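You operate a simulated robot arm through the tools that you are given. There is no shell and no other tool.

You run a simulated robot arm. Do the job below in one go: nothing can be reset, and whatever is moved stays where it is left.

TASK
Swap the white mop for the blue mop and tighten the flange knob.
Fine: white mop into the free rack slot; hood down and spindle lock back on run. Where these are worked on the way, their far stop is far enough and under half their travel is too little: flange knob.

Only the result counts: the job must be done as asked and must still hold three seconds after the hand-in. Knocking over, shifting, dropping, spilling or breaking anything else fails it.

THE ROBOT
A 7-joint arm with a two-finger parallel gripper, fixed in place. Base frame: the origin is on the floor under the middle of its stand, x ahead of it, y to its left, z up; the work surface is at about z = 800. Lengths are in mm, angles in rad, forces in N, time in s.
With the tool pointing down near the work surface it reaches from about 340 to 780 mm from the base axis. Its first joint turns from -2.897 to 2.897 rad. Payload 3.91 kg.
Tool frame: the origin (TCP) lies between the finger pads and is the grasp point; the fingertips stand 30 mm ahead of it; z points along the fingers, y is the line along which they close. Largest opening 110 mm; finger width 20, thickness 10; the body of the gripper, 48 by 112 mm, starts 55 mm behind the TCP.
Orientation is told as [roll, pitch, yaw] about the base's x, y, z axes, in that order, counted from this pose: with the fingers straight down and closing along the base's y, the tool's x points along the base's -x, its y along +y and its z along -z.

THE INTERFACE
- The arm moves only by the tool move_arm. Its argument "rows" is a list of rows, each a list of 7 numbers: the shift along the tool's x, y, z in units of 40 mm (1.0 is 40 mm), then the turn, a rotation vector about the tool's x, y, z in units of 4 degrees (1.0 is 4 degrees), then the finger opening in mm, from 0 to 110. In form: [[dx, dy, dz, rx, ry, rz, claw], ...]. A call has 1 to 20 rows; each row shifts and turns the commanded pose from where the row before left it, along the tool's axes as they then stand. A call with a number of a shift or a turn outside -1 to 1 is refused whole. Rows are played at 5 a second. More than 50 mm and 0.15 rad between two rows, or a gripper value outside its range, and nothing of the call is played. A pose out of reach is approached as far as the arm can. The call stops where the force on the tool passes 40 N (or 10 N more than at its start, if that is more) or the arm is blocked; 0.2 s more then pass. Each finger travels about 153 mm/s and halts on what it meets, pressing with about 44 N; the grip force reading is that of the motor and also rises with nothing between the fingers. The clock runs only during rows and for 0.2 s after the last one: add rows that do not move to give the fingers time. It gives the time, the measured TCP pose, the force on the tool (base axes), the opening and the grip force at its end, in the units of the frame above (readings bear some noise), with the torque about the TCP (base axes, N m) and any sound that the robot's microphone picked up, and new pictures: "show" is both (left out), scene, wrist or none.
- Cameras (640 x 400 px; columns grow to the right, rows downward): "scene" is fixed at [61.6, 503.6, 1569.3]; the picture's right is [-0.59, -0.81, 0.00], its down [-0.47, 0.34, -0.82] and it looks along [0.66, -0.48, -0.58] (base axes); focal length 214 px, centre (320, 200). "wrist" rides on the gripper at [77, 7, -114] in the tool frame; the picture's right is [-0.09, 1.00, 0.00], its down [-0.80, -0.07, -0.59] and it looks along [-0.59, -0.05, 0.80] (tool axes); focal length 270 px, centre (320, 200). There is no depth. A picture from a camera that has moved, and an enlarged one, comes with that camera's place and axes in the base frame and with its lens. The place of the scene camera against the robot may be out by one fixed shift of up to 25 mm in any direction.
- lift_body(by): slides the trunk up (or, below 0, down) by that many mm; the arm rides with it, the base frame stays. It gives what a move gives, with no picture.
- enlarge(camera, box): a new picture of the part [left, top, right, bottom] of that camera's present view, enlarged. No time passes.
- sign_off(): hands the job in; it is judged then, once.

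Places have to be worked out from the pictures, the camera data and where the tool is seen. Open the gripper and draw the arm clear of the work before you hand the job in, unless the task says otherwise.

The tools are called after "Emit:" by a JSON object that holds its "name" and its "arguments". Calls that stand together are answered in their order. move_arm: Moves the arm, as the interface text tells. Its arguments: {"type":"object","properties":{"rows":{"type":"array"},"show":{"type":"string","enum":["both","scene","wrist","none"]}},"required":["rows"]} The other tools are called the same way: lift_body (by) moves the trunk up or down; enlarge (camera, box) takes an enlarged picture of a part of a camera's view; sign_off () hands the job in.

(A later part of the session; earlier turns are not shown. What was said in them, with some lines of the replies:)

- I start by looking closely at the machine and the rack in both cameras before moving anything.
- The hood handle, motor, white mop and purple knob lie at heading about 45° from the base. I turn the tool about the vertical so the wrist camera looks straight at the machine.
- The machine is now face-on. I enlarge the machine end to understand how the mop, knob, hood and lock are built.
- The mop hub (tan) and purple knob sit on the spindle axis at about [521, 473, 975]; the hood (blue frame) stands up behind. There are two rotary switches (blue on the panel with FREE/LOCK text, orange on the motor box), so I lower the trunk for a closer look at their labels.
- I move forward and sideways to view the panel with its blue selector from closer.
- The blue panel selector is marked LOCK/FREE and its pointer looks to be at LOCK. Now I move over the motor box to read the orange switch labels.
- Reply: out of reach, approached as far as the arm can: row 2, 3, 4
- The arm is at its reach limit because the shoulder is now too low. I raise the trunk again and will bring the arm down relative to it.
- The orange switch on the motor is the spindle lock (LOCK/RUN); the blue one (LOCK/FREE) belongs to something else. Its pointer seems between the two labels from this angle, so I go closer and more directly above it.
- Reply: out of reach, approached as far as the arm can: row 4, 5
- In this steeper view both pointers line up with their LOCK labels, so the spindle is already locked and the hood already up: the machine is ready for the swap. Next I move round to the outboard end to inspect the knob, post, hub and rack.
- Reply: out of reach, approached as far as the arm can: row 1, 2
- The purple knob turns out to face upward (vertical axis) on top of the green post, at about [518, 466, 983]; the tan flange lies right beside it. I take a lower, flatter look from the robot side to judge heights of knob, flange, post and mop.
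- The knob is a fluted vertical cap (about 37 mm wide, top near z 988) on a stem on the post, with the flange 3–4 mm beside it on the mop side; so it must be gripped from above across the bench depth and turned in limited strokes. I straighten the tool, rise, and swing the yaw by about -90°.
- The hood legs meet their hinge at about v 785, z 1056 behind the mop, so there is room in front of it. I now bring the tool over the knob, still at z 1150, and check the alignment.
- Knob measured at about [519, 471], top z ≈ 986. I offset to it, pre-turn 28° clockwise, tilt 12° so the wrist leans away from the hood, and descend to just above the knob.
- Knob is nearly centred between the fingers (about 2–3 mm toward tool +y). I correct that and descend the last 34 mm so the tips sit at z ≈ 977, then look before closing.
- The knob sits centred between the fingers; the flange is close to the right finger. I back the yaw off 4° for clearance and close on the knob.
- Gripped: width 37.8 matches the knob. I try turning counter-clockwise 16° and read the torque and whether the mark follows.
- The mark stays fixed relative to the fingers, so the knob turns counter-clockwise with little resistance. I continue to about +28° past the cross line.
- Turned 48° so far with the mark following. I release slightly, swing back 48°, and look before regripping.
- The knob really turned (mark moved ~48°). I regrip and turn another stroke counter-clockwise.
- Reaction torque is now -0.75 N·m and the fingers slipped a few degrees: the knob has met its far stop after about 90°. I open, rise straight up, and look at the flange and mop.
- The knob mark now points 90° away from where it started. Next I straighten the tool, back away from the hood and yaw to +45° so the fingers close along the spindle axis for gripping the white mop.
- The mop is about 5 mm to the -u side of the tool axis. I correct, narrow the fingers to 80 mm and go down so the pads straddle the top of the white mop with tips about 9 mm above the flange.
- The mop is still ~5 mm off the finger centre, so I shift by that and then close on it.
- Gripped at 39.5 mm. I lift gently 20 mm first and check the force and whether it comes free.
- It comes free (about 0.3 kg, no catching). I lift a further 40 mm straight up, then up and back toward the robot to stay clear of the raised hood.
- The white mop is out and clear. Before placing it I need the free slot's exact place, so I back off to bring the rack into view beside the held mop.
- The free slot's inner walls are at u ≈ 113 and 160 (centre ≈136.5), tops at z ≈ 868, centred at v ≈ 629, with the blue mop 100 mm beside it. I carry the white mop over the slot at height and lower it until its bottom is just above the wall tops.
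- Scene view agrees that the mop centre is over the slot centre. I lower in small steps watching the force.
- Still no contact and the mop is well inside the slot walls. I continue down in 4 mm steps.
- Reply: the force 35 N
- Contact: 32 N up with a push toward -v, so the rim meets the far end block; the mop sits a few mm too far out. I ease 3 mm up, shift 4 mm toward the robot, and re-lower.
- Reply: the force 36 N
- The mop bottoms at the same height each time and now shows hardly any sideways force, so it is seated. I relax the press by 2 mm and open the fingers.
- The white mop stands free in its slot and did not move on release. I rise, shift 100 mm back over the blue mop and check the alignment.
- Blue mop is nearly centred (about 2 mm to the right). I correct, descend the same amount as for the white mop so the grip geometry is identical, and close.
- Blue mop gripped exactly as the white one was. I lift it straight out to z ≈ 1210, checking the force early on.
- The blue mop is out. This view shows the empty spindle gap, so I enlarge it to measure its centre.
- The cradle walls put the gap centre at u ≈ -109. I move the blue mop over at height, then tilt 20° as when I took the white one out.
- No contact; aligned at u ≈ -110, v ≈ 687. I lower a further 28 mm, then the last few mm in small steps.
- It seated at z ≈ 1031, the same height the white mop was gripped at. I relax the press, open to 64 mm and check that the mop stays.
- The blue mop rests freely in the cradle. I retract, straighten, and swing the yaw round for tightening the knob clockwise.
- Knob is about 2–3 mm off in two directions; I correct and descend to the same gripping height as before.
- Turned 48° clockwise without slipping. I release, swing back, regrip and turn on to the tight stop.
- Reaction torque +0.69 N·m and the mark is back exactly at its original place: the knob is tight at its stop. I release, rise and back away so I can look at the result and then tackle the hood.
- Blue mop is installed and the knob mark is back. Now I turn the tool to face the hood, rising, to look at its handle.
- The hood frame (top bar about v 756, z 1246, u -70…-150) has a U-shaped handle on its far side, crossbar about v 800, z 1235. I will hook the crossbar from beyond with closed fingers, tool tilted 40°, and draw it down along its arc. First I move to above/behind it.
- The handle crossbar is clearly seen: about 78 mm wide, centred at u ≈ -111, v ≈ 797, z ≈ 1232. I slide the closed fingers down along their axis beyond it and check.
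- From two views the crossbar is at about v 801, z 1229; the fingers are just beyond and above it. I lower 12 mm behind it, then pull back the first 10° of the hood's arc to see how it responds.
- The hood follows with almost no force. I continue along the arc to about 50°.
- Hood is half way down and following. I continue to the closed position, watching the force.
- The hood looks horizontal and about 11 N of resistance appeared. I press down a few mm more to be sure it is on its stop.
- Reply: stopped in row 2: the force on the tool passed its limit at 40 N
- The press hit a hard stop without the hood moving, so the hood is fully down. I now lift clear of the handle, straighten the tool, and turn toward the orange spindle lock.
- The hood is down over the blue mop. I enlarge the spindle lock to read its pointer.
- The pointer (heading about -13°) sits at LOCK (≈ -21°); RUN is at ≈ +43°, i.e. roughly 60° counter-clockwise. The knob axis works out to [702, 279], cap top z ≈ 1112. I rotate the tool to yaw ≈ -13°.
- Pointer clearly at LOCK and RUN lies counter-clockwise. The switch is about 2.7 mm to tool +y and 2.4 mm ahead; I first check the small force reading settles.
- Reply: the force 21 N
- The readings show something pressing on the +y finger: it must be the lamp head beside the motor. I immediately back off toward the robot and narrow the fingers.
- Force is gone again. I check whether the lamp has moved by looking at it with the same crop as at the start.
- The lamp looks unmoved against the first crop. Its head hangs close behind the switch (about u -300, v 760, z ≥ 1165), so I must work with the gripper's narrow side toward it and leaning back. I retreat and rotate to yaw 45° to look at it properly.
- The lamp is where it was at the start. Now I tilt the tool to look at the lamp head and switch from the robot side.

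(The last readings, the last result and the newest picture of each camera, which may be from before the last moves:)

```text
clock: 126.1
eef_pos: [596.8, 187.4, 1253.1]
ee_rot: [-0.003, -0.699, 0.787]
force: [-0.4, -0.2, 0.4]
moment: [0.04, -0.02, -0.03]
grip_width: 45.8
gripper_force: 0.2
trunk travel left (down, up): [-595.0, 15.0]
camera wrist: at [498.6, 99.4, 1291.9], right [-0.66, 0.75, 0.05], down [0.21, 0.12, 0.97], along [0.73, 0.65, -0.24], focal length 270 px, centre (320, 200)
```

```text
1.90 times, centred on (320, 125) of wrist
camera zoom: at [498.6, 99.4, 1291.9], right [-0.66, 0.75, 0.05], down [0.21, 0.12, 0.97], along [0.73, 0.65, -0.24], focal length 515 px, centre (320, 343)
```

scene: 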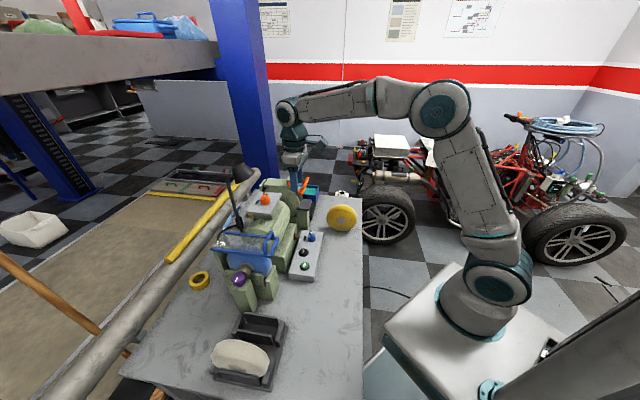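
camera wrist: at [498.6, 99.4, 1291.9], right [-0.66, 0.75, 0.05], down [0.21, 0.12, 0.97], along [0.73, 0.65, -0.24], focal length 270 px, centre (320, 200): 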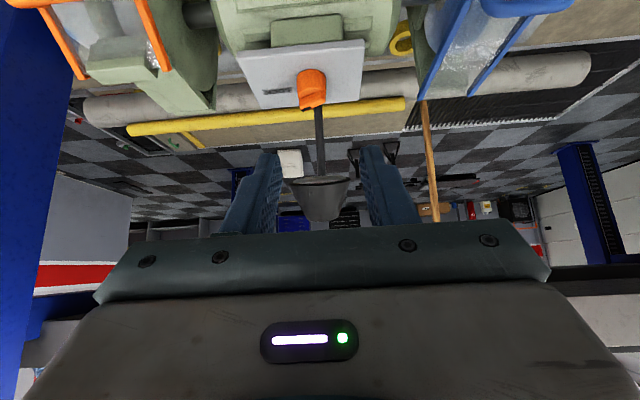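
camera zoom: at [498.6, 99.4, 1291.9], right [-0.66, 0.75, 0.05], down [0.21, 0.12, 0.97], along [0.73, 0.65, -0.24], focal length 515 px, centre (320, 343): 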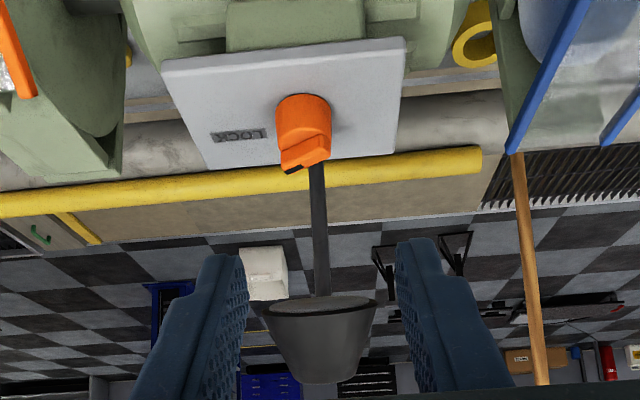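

The lamp head is now well located: centre (u -300, v 758), rim radius 39 at z ≈ 1184. With a 24° backward lean and yaw between 15° and 75° the gripper stays clear of it. I set yaw 15°, lean 24°, and move to a hover over the switch.

Emit:
{"name": "move_arm", "arguments": {"rows": [[0, 0, 0, 0, 1, 0, 50], [0, 0, 0, 0, 1, 0, 50], [0, 0, 0, 0, 1, 0, 50], [0, 0, 0, 0, 1, 0, 50], [0, 0, 0, 0.4067, 0, 0.9135, 50], [0, 0, 0, 0.4067, 0, 0.9135, 50], [0, 0, 0, 0.4067, 0, 0.9135, 50], [0, 0, 0, 0.4067, 0, 0.9135, 50], [0, 0, 0, 0.4067, 0, 0.9135, 50], [0, 0, 0, 0.4067, 0, 0.9135, 50], [0, 0, 0, 0.4067, 0, 0.9135, 50], [0, 0, 0, 0.2033, 0, 0.4568, 50]], "show": "none"}}

Emit:
{"name": "move_arm", "arguments": {"rows": [[-0.328, 0.305, 0.71, 0, 0, 0, 50], [-0.328, 0.305, 0.71, 0, 0, 0, 50], [-0.328, 0.305, 0.71, 0, 0, 0, 50], [-0.328, 0.305, 0.71, 0, 0, 0, 50], [-0.328, 0.305, 0.71, 0, 0, 0, 50], [0, 0, 0, 0, 0, 0, 50]], "show": "both"}}

Emit:
{"name": "enlarge", "arguments": {"camera": "wrist", "box": [220, 60, 420, 230]}}

Emit:
{"name": "enlarge", "arguments": {"camera": "scene", "box": [200, 120, 320, 240]}}

```text
clock: 128.7
eef_pos: [597.4, 190.8, 1253.9]
ee_rot: [-0.001, -0.418, 0.26]
force: [0.7, 0.8, 0.0]
moment: [-0.02, -0.01, -0.01]
grip_width: 49.8
gripper_force: 0.1
trunk travel left (down, up): [-595.0, 15.0]
```

```text
clock: 130.1
eef_pos: [696.8, 276.3, 1151.4]
ee_rot: [-0.003, -0.421, 0.26]
force: [-0.3, 0.3, -0.6]
moment: [0.0, 0.0, 0.0]
grip_width: 50.3
gripper_force: 0.1
trunk travel left (down, up): [-595.0, 15.0]
camera wrist: at [581.3, 254.3, 1225.3], right [-0.18, 0.98, 0.03], down [0.49, 0.06, 0.87], along [0.85, 0.17, -0.49], focal length 270 px, centre (320, 200)
```

scene: 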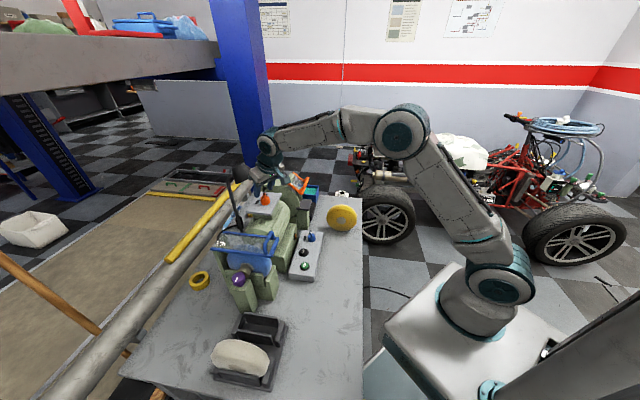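
wrist: 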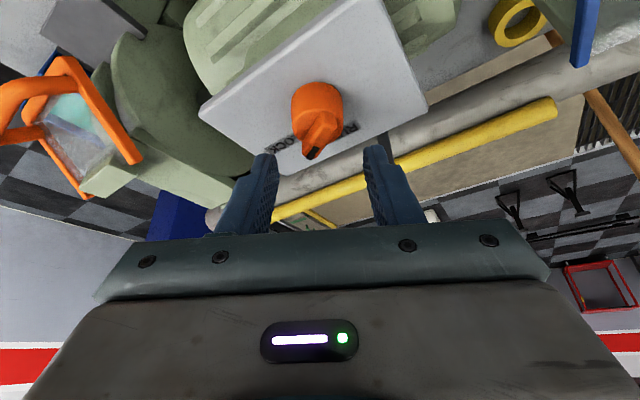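

```text
2.35 times, centred on (320, 145) of wrist
camera zoom: at [581.3, 254.3, 1225.3], right [-0.18, 0.98, 0.03], down [0.49, 0.06, 0.87], along [0.85, 0.17, -0.49], focal length 636 px, centre (320, 329)
```

zoom: 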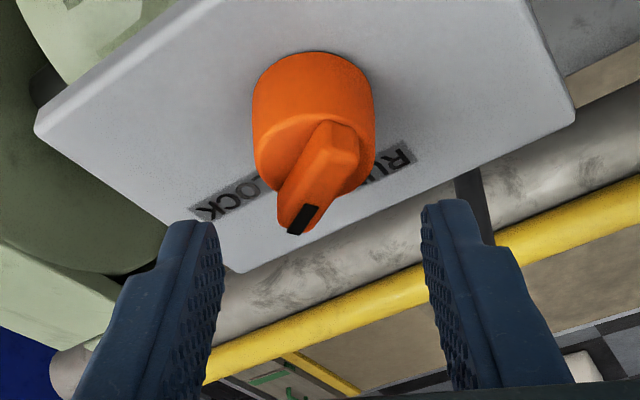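

```text
3.33 times, centred on (260, 180) of scene
camera zoom: at [61.6, 503.6, 1569.3], right [-0.59, -0.81, 0.0], down [-0.47, 0.34, -0.82], along [0.66, -0.48, -0.58], focal length 715 px, centre (520, 267)
```

zoom: 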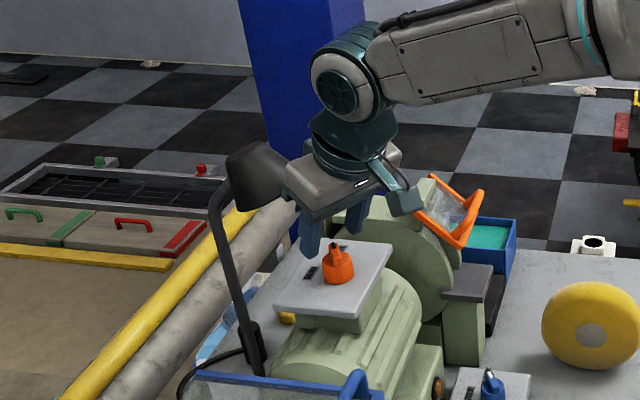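

No contact here and the switch is centred between the fingers. I descend 36 mm so the pads straddle its body, then check.

Emit:
{"name": "move_arm", "arguments": {"rows": [[0.205, -0.01, 0.4, 0, 0, 0, 50], [0.205, -0.01, 0.4, 0, 0, 0, 50], [0, 0, 0, 0, 0, 0, 50]], "show": "wrist"}}

Emit:
{"name": "enlarge", "arguments": {"camera": "wrist", "box": [220, 80, 420, 240]}}

```text
clock: 130.9
eef_pos: [694.3, 276.5, 1115.4]
ee_rot: [-0.005, -0.417, 0.26]
force: [0.1, 0.0, -1.4]
moment: [0.0, -0.03, 0.02]
grip_width: 50.0
gripper_force: 0.1
trunk travel left (down, up): [-595.0, 15.0]
camera wrist: at [579.3, 252.9, 1189.1], right [-0.18, 0.98, 0.03], down [0.49, 0.06, 0.87], along [0.85, 0.17, -0.49], focal length 270 px, centre (320, 200)
```

wrist: 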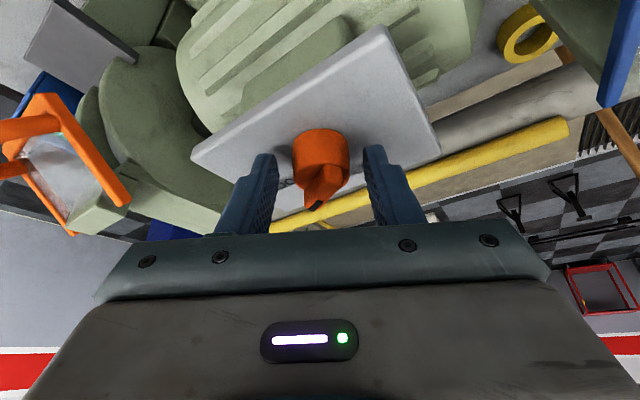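

```text
2.50 times, centred on (320, 160) of wrist
camera zoom: at [579.3, 252.9, 1189.1], right [-0.18, 0.98, 0.03], down [0.49, 0.06, 0.87], along [0.85, 0.17, -0.49], focal length 676 px, centre (320, 300)
```

zoom: 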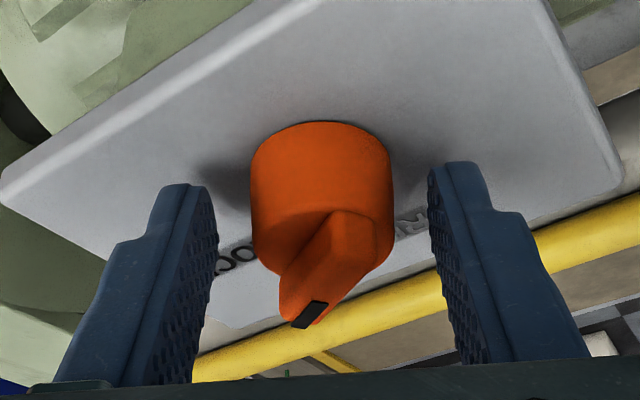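

The pads straddle the switch body. I close and turn counter-clockwise 16° as a test.

Emit:
{"name": "move_arm", "arguments": {"rows": [[0, 0, 0, 0, 0, 0, 34], [0, 0, 0, 0, 0, 0, 0], [0, 0, 0, 0, 0, 0, 0], [0, -0.015, 0, -0.4067, 0, -0.9135, 0], [0, -0.015, 0, -0.4067, 0, -0.9135, 0], [0, -0.015, 0, -0.4067, 0, -0.9135, 0], [0, -0.015, 0, -0.4067, 0, -0.9135, 0]], "show": "wrist"}}

Emit:
{"name": "enlarge", "arguments": {"camera": "wrist", "box": [220, 80, 420, 240]}}

```text
clock: 132.5
eef_pos: [695.9, 274.3, 1116.5]
ee_rot: [-0.006, -0.418, 0.542]
force: [1.1, 1.2, 5.5]
moment: [-0.07, -0.07, 0.01]
grip_width: 32.7
gripper_force: 44.8
trunk travel left (down, up): [-595.0, 15.0]
camera wrist: at [591.1, 219.8, 1188.9], right [-0.44, 0.9, 0.03], down [0.46, 0.19, 0.87], along [0.77, 0.4, -0.49], focal length 270 px, centre (320, 200)
```

wrist: 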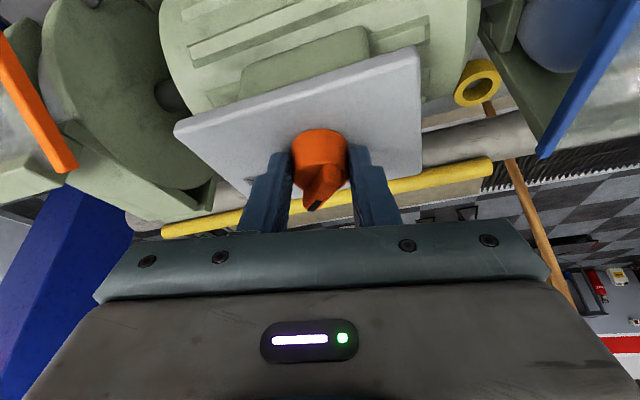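

```text
2.50 times, centred on (320, 160) of wrist
camera zoom: at [591.1, 219.8, 1188.9], right [-0.44, 0.9, 0.03], down [0.46, 0.19, 0.87], along [0.77, 0.4, -0.49], focal length 676 px, centre (320, 300)
```

zoom: 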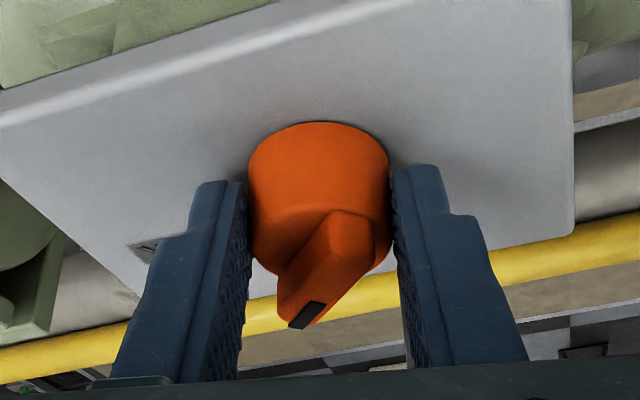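

The pointer turns with the fingers. I continue another 32°.

Emit:
{"name": "move_arm", "arguments": {"rows": [[0, -0.015, 0, -0.4067, 0, -0.9135, 0], [0, -0.015, 0, -0.4067, 0, -0.9135, 0], [0, -0.015, 0, -0.4067, 0, -0.9135, 0], [0, -0.015, 0, -0.4067, 0, -0.9135, 0], [0, -0.015, 0, -0.4067, 0, -0.9135, 0], [0, -0.015, 0, -0.4067, 0, -0.9135, 0], [0, -0.015, 0, -0.4067, 0, -0.9135, 0], [0, -0.015, 0, -0.4067, 0, -0.9135, 0]], "show": "both"}}

Emit:
{"name": "enlarge", "arguments": {"camera": "wrist", "box": [220, 80, 420, 240]}}

Emit:
{"name": "enlarge", "arguments": {"camera": "scene", "box": [200, 120, 320, 240]}}

```text
clock: 134.3
eef_pos: [698.7, 270.9, 1115.5]
ee_rot: [-0.002, -0.419, 1.098]
force: [10.2, 2.5, 15.6]
moment: [0.24, -0.64, -0.05]
grip_width: 32.8
gripper_force: 45.1
trunk travel left (down, up): [-595.0, 15.0]
camera wrist: at [639.4, 169.1, 1188.9], right [-0.85, 0.53, 0.03], down [0.28, 0.4, 0.87], along [0.44, 0.75, -0.49], focal length 270 px, centre (320, 200)
```

scene: 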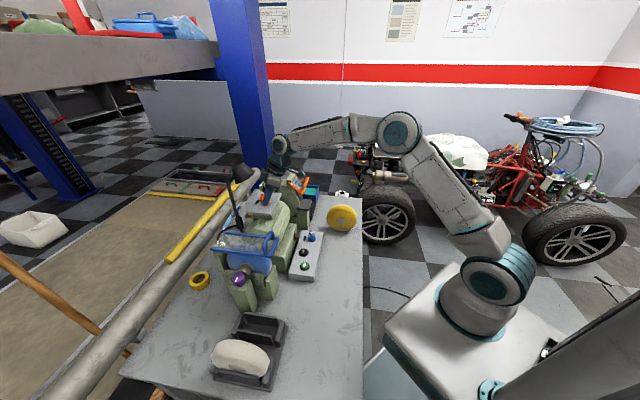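
wrist: 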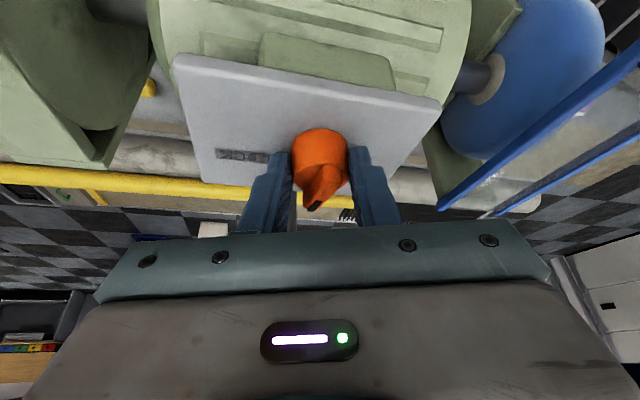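

```text
2.50 times, centred on (320, 160) of wrist
camera zoom: at [639.4, 169.1, 1188.9], right [-0.85, 0.53, 0.03], down [0.28, 0.4, 0.87], along [0.44, 0.75, -0.49], focal length 676 px, centre (320, 300)
```

zoom: 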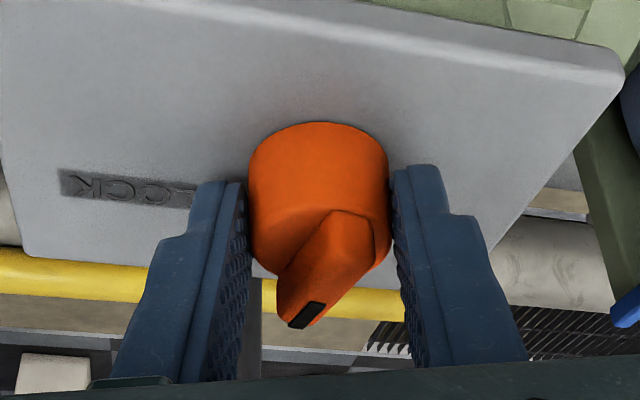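

```text
3.33 times, centred on (260, 180) of scene
camera zoom: at [61.6, 503.6, 1569.3], right [-0.59, -0.81, 0.0], down [-0.47, 0.34, -0.82], along [0.66, -0.48, -0.58], focal length 715 px, centre (520, 267)
```

zoom: 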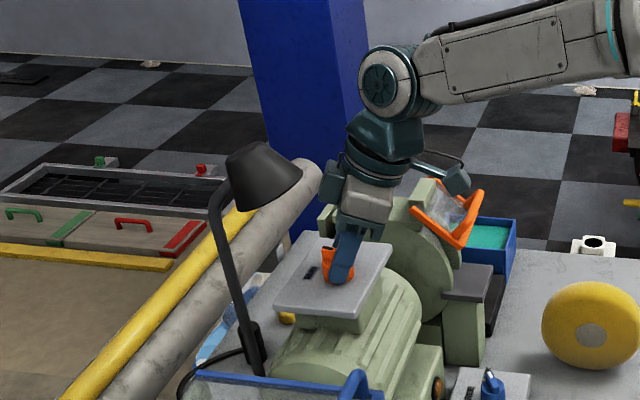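

48° turned, no stop felt yet (torque about vertical ≈ 0); the pointer is now near heading 35°. I continue in two small steps toward RUN.

Emit:
{"name": "move_arm", "arguments": {"rows": [[0, -0.015, 0, -0.4067, 0, -0.9135, 0], [0, -0.015, 0, -0.4067, 0, -0.9135, 0]], "show": "none"}}

Emit:
{"name": "move_arm", "arguments": {"rows": [[0, -0.015, 0, -0.4067, 0, -0.9135, 0]], "show": "wrist"}}

Emit:
{"name": "enlarge", "arguments": {"camera": "wrist", "box": [220, 80, 420, 240]}}

```text
clock: 134.9
eef_pos: [700.4, 270.4, 1115.2]
ee_rot: [-0.003, -0.419, 1.238]
force: [15.3, 3.6, 19.7]
moment: [0.05, -0.49, -0.16]
grip_width: 32.7
gripper_force: 45.8
trunk travel left (down, up): [-595.0, 15.0]
```

```text
clock: 135.3
eef_pos: [700.8, 269.0, 1115.9]
ee_rot: [-0.003, -0.419, 1.307]
force: [17.1, 3.4, 21.3]
moment: [-0.15, -0.64, -0.14]
grip_width: 32.4
gripper_force: 44.5
trunk travel left (down, up): [-595.0, 15.0]
camera wrist: at [663.6, 158.2, 1188.9], right [-0.94, 0.34, 0.03], down [0.19, 0.45, 0.87], along [0.28, 0.82, -0.49], focal length 270 px, centre (320, 200)
```

wrist: 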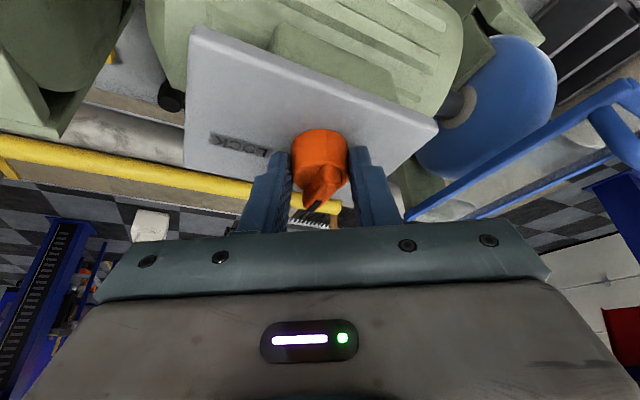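

```text
2.50 times, centred on (320, 160) of wrist
camera zoom: at [663.6, 158.2, 1188.9], right [-0.94, 0.34, 0.03], down [0.19, 0.45, 0.87], along [0.28, 0.82, -0.49], focal length 676 px, centre (320, 300)
```

zoom: 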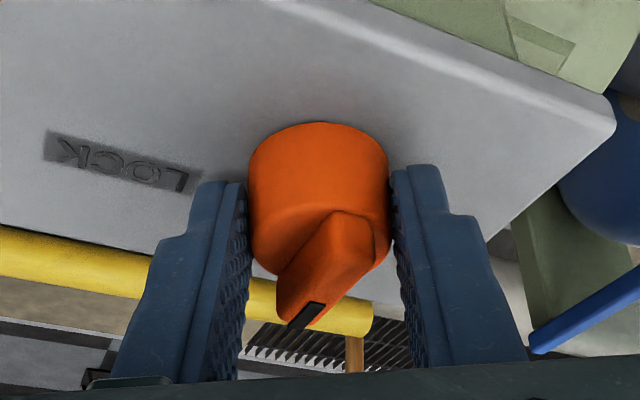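

The pointer is at about 47° with no hard stop felt; I ease the sideways strain slightly and turn two more small steps to find the stop.

Emit:
{"name": "move_arm", "arguments": {"rows": [[-0.027, -0.048, -0.03, -0.2033, 0, -0.4568, 0], [0, -0.008, 0, -0.2033, 0, -0.4568, 0]], "show": "none"}}

Emit:
{"name": "move_arm", "arguments": {"rows": [[0, -0.008, 0, -0.2033, 0, -0.4568, 0], [0, -0.008, 0, -0.2033, 0, -0.4568, 0]], "show": "wrist"}}

Emit:
{"name": "enlarge", "arguments": {"camera": "wrist", "box": [220, 80, 420, 240]}}

```text
clock: 135.9
eef_pos: [701.0, 268.9, 1115.5]
ee_rot: [0.002, -0.418, 1.376]
force: [10.1, 0.9, 13.7]
moment: [0.02, -0.33, -0.58]
grip_width: 32.4
gripper_force: 45.2
trunk travel left (down, up): [-595.0, 15.0]
```

```text
clock: 136.5
eef_pos: [702.8, 268.3, 1115.9]
ee_rot: [0.002, -0.417, 1.443]
force: [4.2, -4.2, 7.5]
moment: [0.18, 0.0, -0.99]
grip_width: 32.6
gripper_force: 45.1
trunk travel left (down, up): [-595.0, 15.0]
camera wrist: at [681.1, 152.6, 1189.2], right [-0.98, 0.21, 0.04], down [0.13, 0.48, 0.87], along [0.16, 0.85, -0.5], focal length 270 px, centre (320, 200)
```

wrist: 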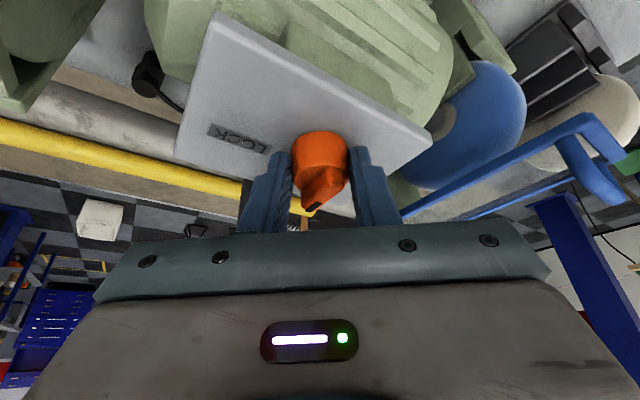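

```text
2.50 times, centred on (320, 160) of wrist
camera zoom: at [681.1, 152.6, 1189.2], right [-0.98, 0.21, 0.04], down [0.13, 0.48, 0.87], along [0.16, 0.85, -0.5], focal length 676 px, centre (320, 300)
```

zoom: 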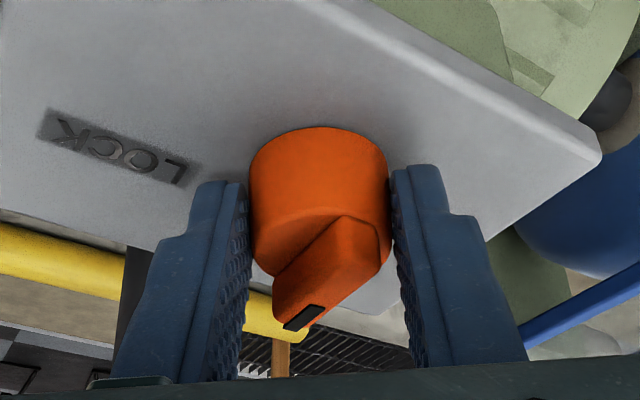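

Torque rose to about -1 N·m with the pointer no longer following: the lock is at its RUN stop (about 60° from LOCK). I open and withdraw along the tool axis, away from the lamp.

Emit:
{"name": "move_arm", "arguments": {"rows": [[0, 0, 0, 0, 0, 0, 46], [0, 0, 0, 0, 0, 0, 46], [0, 0, -0.8, 0, 0, 0, 46], [0, 0, -0.8, 0, 0, 0, 46], [0.7, 0, -0.3, 0, 0, 0, 46], [0.9, 0, -0.4, 0, 0, 0, 46]], "show": "both"}}

Emit:
{"name": "enlarge", "arguments": {"camera": "wrist", "box": [220, 40, 420, 230]}}

Emit:
{"name": "enlarge", "arguments": {"camera": "scene", "box": [170, 160, 370, 300]}}

```text
clock: 137.9
eef_pos: [690.1, 171.9, 1176.6]
ee_rot: [-0.001, -0.419, 1.446]
force: [0.6, 0.0, 0.5]
moment: [0.01, -0.02, -0.01]
grip_width: 46.0
gripper_force: 0.0
trunk travel left (down, up): [-595.0, 15.0]
camera wrist: at [668.8, 57.3, 1250.7], right [-0.98, 0.2, 0.03], down [0.13, 0.48, 0.87], along [0.16, 0.85, -0.49], focal length 270 px, centre (320, 200)
```

scene: 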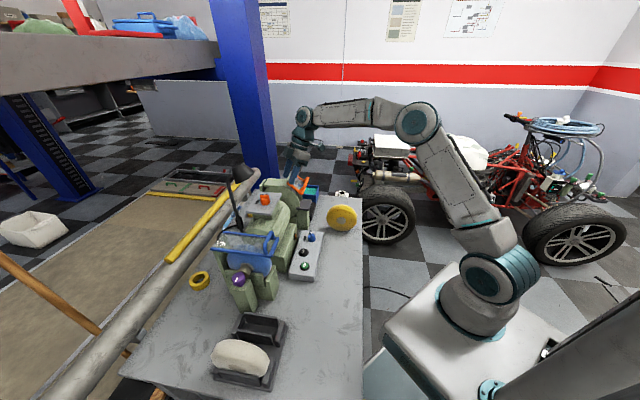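
wrist: 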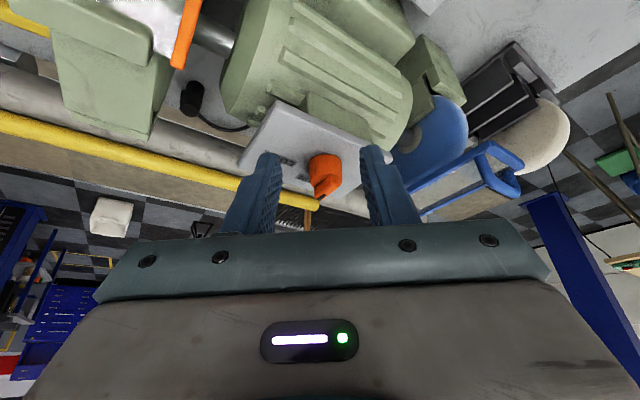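

```text
2.11 times, centred on (320, 135) of wrist
camera zoom: at [668.8, 57.3, 1250.7], right [-0.98, 0.2, 0.03], down [0.13, 0.48, 0.87], along [0.16, 0.85, -0.49], focal length 569 px, centre (320, 337)
```

zoom: 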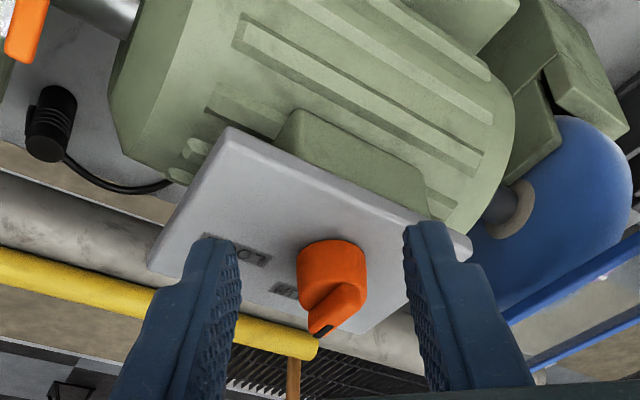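

```text
2.86 times, centred on (270, 230) of scene
camera zoom: at [61.6, 503.6, 1569.3], right [-0.59, -0.81, 0.0], down [-0.47, 0.34, -0.82], along [0.66, -0.48, -0.58], focal length 613 px, centre (463, 114)
```

zoom: 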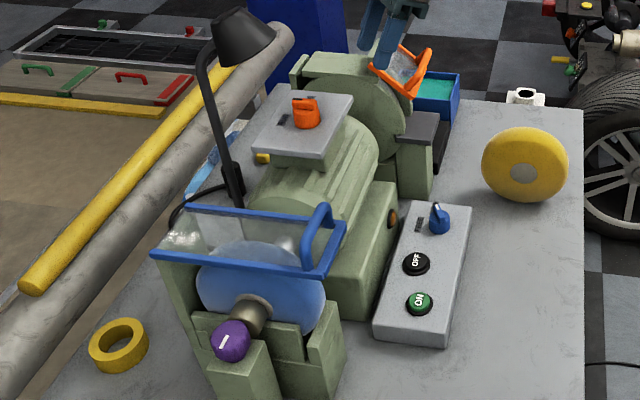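

The lamp and everything else look unmoved. I turn back to yaw 45° and straighten to read the switch pointer against its labels.

Emit:
{"name": "move_arm", "arguments": {"rows": [[0.2, -0.3, 0, 0.4067, 0, 0.9135, 46], [0.2, -0.3, 0, 0.4067, 0, 0.9135, 46], [0.2, -0.3, 0, 0.4067, 0, 0.9135, 46], [0, 0, 0, 0.4067, 0, 0.9135, 46], [0, 0, 0, 0.4067, 0, 0.9135, 46], [0, 0, 0, 0.4067, 0, 0.9135, 46], [0, 0, 0, 0.4067, 0, 0.9135, 46], [0, 0, 0, 0.4067, 0, 0.9135, 46], [0, 0, 0, 0.4067, 0, 0.9135, 46], [0, 0, 0, 0.2033, 0, 0.4568, 46], [0, 0, -0.5, 0, 1, 0, 46], [0, 0, -0.5, 0, 1, 0, 46], [0, 0, 0, 0, 1, 0, 46], [0, 0, 0, 0, 1, 0, 46], [0, 0, 0, 0, 1, 0, 46], [0, 0, 0, 0, 1, 0, 46]], "show": "both"}}

```text
clock: 141.3
eef_pos: [711.3, 135.8, 1201.3]
ee_rot: [0.0, 0.003, 0.783]
force: [-0.8, 0.1, 0.7]
moment: [0.0, -0.01, 0.02]
grip_width: 46.0
gripper_force: 0.0
trunk travel left (down, up): [-595.0, 15.0]
camera wrist: at [651.7, 86.9, 1316.1], right [-0.64, 0.77, 0.0], down [0.62, 0.52, 0.59], along [0.46, 0.38, -0.81], focal length 270 px, centre (320, 200)
```

scene: 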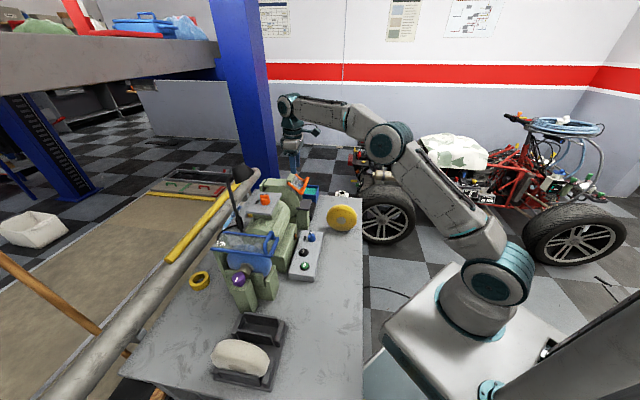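
wrist: 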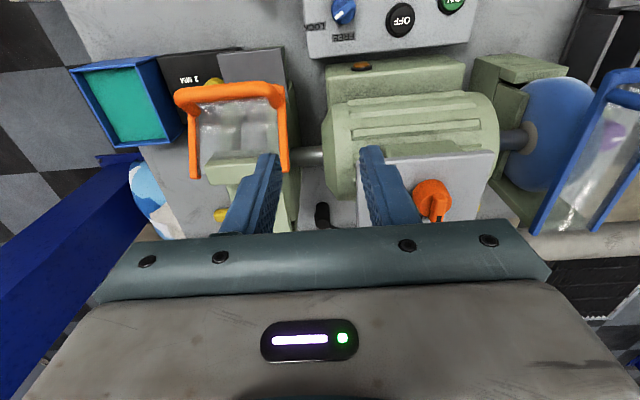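

Emit:
{"name": "move_arm", "arguments": {"rows": [[0.6, 0.7, 0, 0, 0, 0, 46], [0.6, 0.7, 0, 0, 0, 0, 46], [0.3, 0.7, 0, 0, 0, 0, 46], [0, 0.5, 0, 0, 0, 0, 46]], "show": "wrist"}}

Emit:
{"name": "enlarge", "arguments": {"camera": "wrist", "box": [240, 130, 400, 240]}}

Emit:
{"name": "enlarge", "arguments": {"camera": "wrist", "box": [400, 20, 640, 240]}}

```text
clock: 142.3
eef_pos: [594.9, 169.5, 1199.7]
ee_rot: [-0.002, 0.003, 0.782]
force: [-0.2, 0.2, 0.3]
moment: [-0.01, 0.01, 0.0]
grip_width: 45.9
gripper_force: 0.1
trunk travel left (down, up): [-595.0, 15.0]
camera wrist: at [535.6, 119.1, 1315.4], right [-0.64, 0.77, 0.0], down [0.62, 0.52, 0.59], along [0.46, 0.38, -0.8], focal length 270 px, centre (320, 200)
```

wrist: 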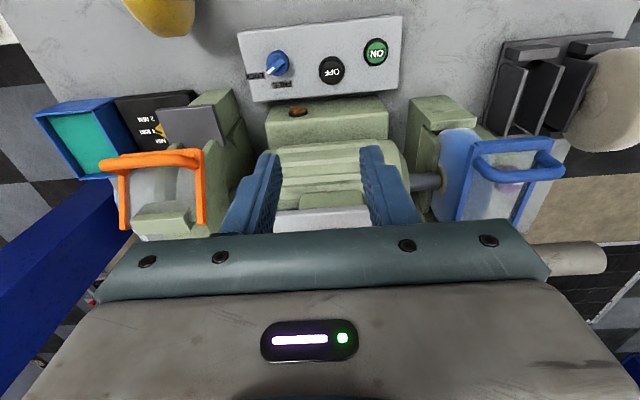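

```text
3.64 times, centred on (320, 185) of wrist
camera zoom: at [535.6, 119.1, 1315.4], right [-0.64, 0.77, 0.0], down [0.62, 0.52, 0.59], along [0.46, 0.38, -0.8], focal length 983 px, centre (320, 254)
```

zoom: 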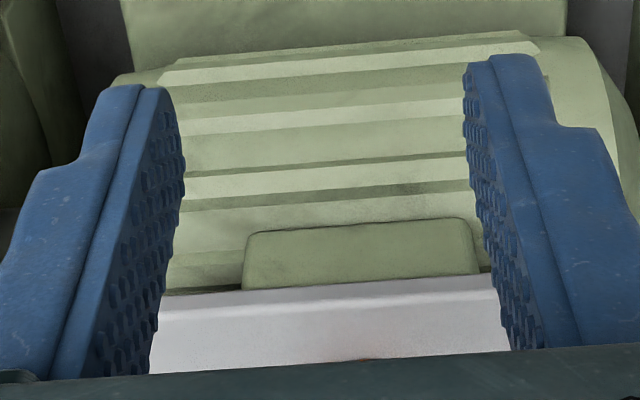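

```text
1.82 times, centred on (520, 130) of wrist
camera zoom: at [535.6, 119.1, 1315.4], right [-0.64, 0.77, 0.0], down [0.62, 0.52, 0.59], along [0.46, 0.38, -0.8], focal length 491 px, centre (-44, 327)
```

zoom: 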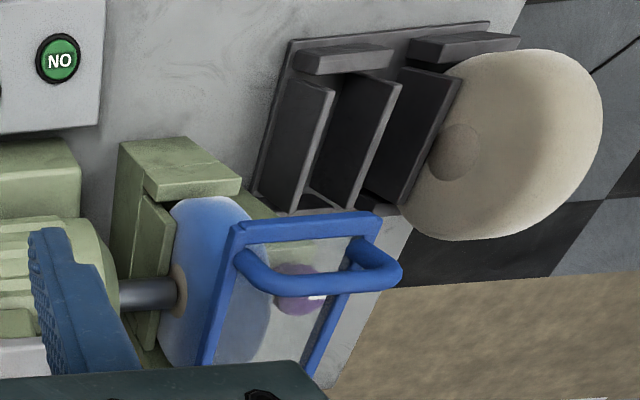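

Emit:
{"name": "move_arm", "arguments": {"rows": [[0, 0, -0.3, 0, -1, 0, 46], [0, 0, -0.3, 0, -1, 0, 46], [0, 0, 0, 0, -1, 0, 46], [0, 0, 0, 0, -1, 0, 46]], "show": "wrist"}}

Emit:
{"name": "enlarge", "arguments": {"camera": "wrist", "box": [240, 120, 400, 235]}}

```text
clock: 143.3
eef_pos: [593.6, 166.9, 1225.3]
ee_rot: [-0.003, -0.281, 0.785]
force: [-1.0, 0.1, 0.1]
moment: [0.02, 0.0, -0.01]
grip_width: 46.2
gripper_force: 0.0
trunk travel left (down, up): [-595.0, 15.0]
camera wrist: at [514.7, 97.4, 1314.7], right [-0.64, 0.77, 0.02], down [0.48, 0.38, 0.79], along [0.6, 0.52, -0.61], focal length 270 px, centre (320, 200)
```

wrist: 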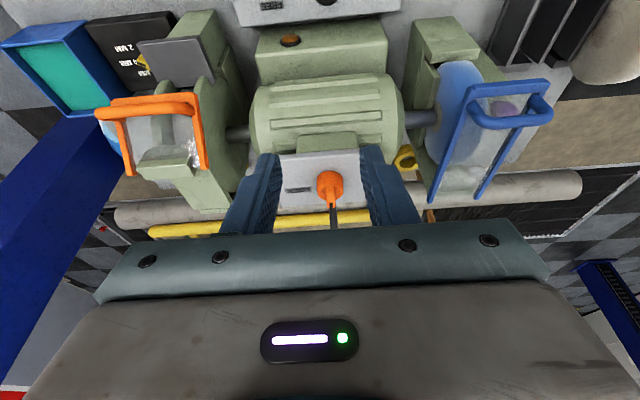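

```text
3.48 times, centred on (320, 178) of wrist
camera zoom: at [514.7, 97.4, 1314.7], right [-0.64, 0.77, 0.02], down [0.48, 0.38, 0.79], along [0.6, 0.52, -0.61], focal length 940 px, centre (320, 278)
```

zoom: 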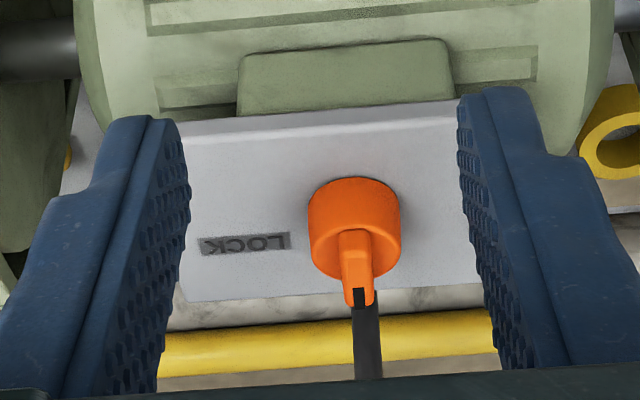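

The pointer now points straight away along +v, right over the RUN label, and the hood legs compute as level (z ≈ 1056–1059 at both ends). Everything asked appears done, so I open the gripper and withdraw the arm to near its start pose, then check once more.

Emit:
{"name": "move_arm", "arguments": {"rows": [[0.3, 0, -0.3, 0, 1, 0, 80], [0.3, 0, 0, 0, 1, 0, 110], [0.3, 0, 0, 0, 1, 0, 110], [0.3, 0, 0, 0, 1, 0, 110], [0.6, 0.75, -0.3, 0, 0, 0, 110], [0.6, 0.75, -0.3, 0, 0, 0, 110], [0.6, 0.75, -0.3, 0, 0, 0, 110], [0.6, 0.75, -0.3, 0, 0, 0, 110], [0.6, 0.75, -0.3, 0, 0, 0, 110], [0.6, 0.75, -0.3, 0, 0, 0, 110], [0.6, 0.75, -0.3, 0, 0, 0, 110], [0, 0, 0, 0, 0, 0, 110]], "show": "both"}}

Emit:
{"name": "enlarge", "arguments": {"camera": "scene", "box": [170, 160, 370, 300]}}

Emit:
{"name": "enlarge", "arguments": {"camera": "scene", "box": [180, 260, 340, 400]}}

Emit:
{"name": "enlarge", "arguments": {"camera": "wrist", "box": [100, 20, 480, 240]}}

```text
clock: 145.9
eef_pos: [292.4, 162.9, 1310.6]
ee_rot: [-0.003, 0.001, 0.783]
force: [0.9, 0.3, 0.9]
moment: [-0.02, 0.02, -0.01]
grip_width: 110.0
gripper_force: 0.1
trunk travel left (down, up): [-595.0, 15.0]
camera wrist: at [233.9, 113.8, 1425.6], right [-0.64, 0.77, 0.0], down [0.62, 0.52, 0.59], along [0.46, 0.38, -0.81], focal length 270 px, centre (320, 200)
```

scene: 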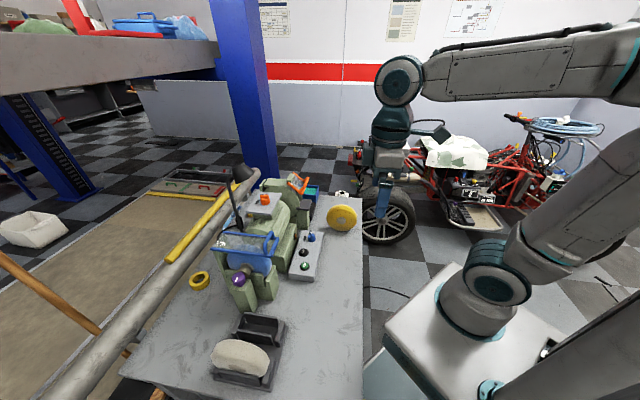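
wrist: 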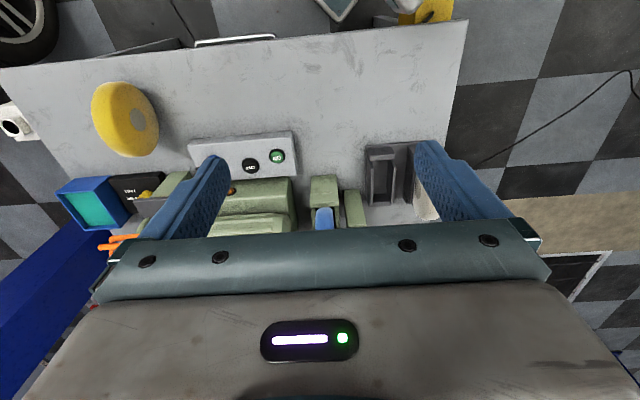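

```text
2.86 times, centred on (270, 230) of scene
camera zoom: at [61.6, 503.6, 1569.3], right [-0.59, -0.81, 0.0], down [-0.47, 0.34, -0.82], along [0.66, -0.48, -0.58], focal length 613 px, centre (463, 114)
```

zoom: 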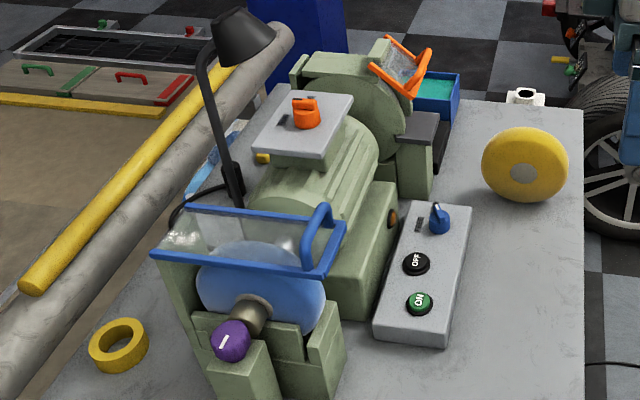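

```text
2.86 times, centred on (260, 330) of scene
camera zoom: at [61.6, 503.6, 1569.3], right [-0.59, -0.81, 0.0], down [-0.47, 0.34, -0.82], along [0.66, -0.48, -0.58], focal length 613 px, centre (491, -171)
```

zoom: 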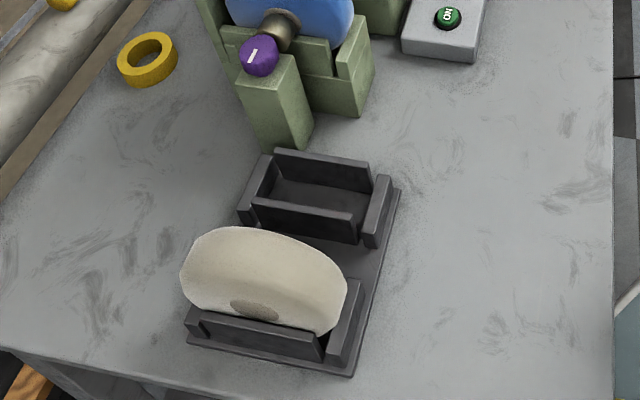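

```text
1.68 times, centred on (290, 130) of wrist
camera zoom: at [233.9, 113.8, 1425.6], right [-0.64, 0.77, 0.0], down [0.62, 0.52, 0.59], along [0.46, 0.38, -0.81], focal length 455 px, centre (370, 318)
```

zoom: 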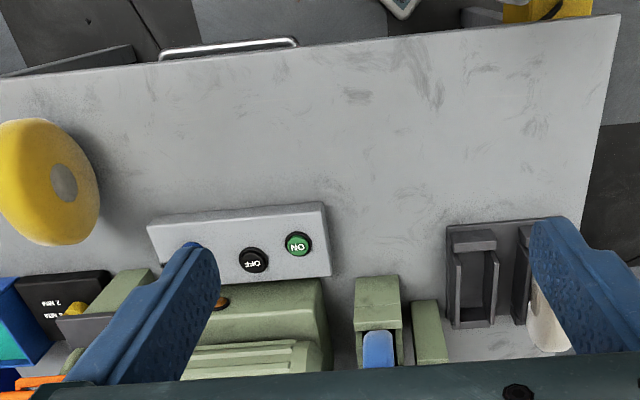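

Final state: the white mop is seated in the slot that was free, and the blue mop is on the spindle. The knob mark is back at its tight position, the hood is level, and the lock points at RUN. The lamp and everything else look unmoved, the gripper is open and the arm is clear, so I hand in.

Emit:
{"name": "sign_off", "arguments": {}}

```text
The job is handed in.
```

The job is done and handed in; no verdict came back, so this is what my last pictures and readings showed:

- **Mops:** the white mop sits in the rack slot that was free. The blue mop is on the spindle, resting at the same height the white one did.
- **Flange knob:** I loosened it about 90° to its far stop for the swap. I then tightened it until it met its stop again, and its white mark is back exactly where it started.
- **Hood:** it is down and level. A further push met a hard stop without it moving.
- **Spindle lock:** it was on LOCK at the start. I turned it about 60° to its other stop, and the pointer now covers the RUN label.

One thing went wrong: while I moved in on the spindle lock, the gripper pressed against the desk lamp's head with about 20 N. I backed off at once. Comparing the same close-up with the start, I see no shift in the lamp beyond a pixel or two.

The gripper is open and the arm is back near its starting position.
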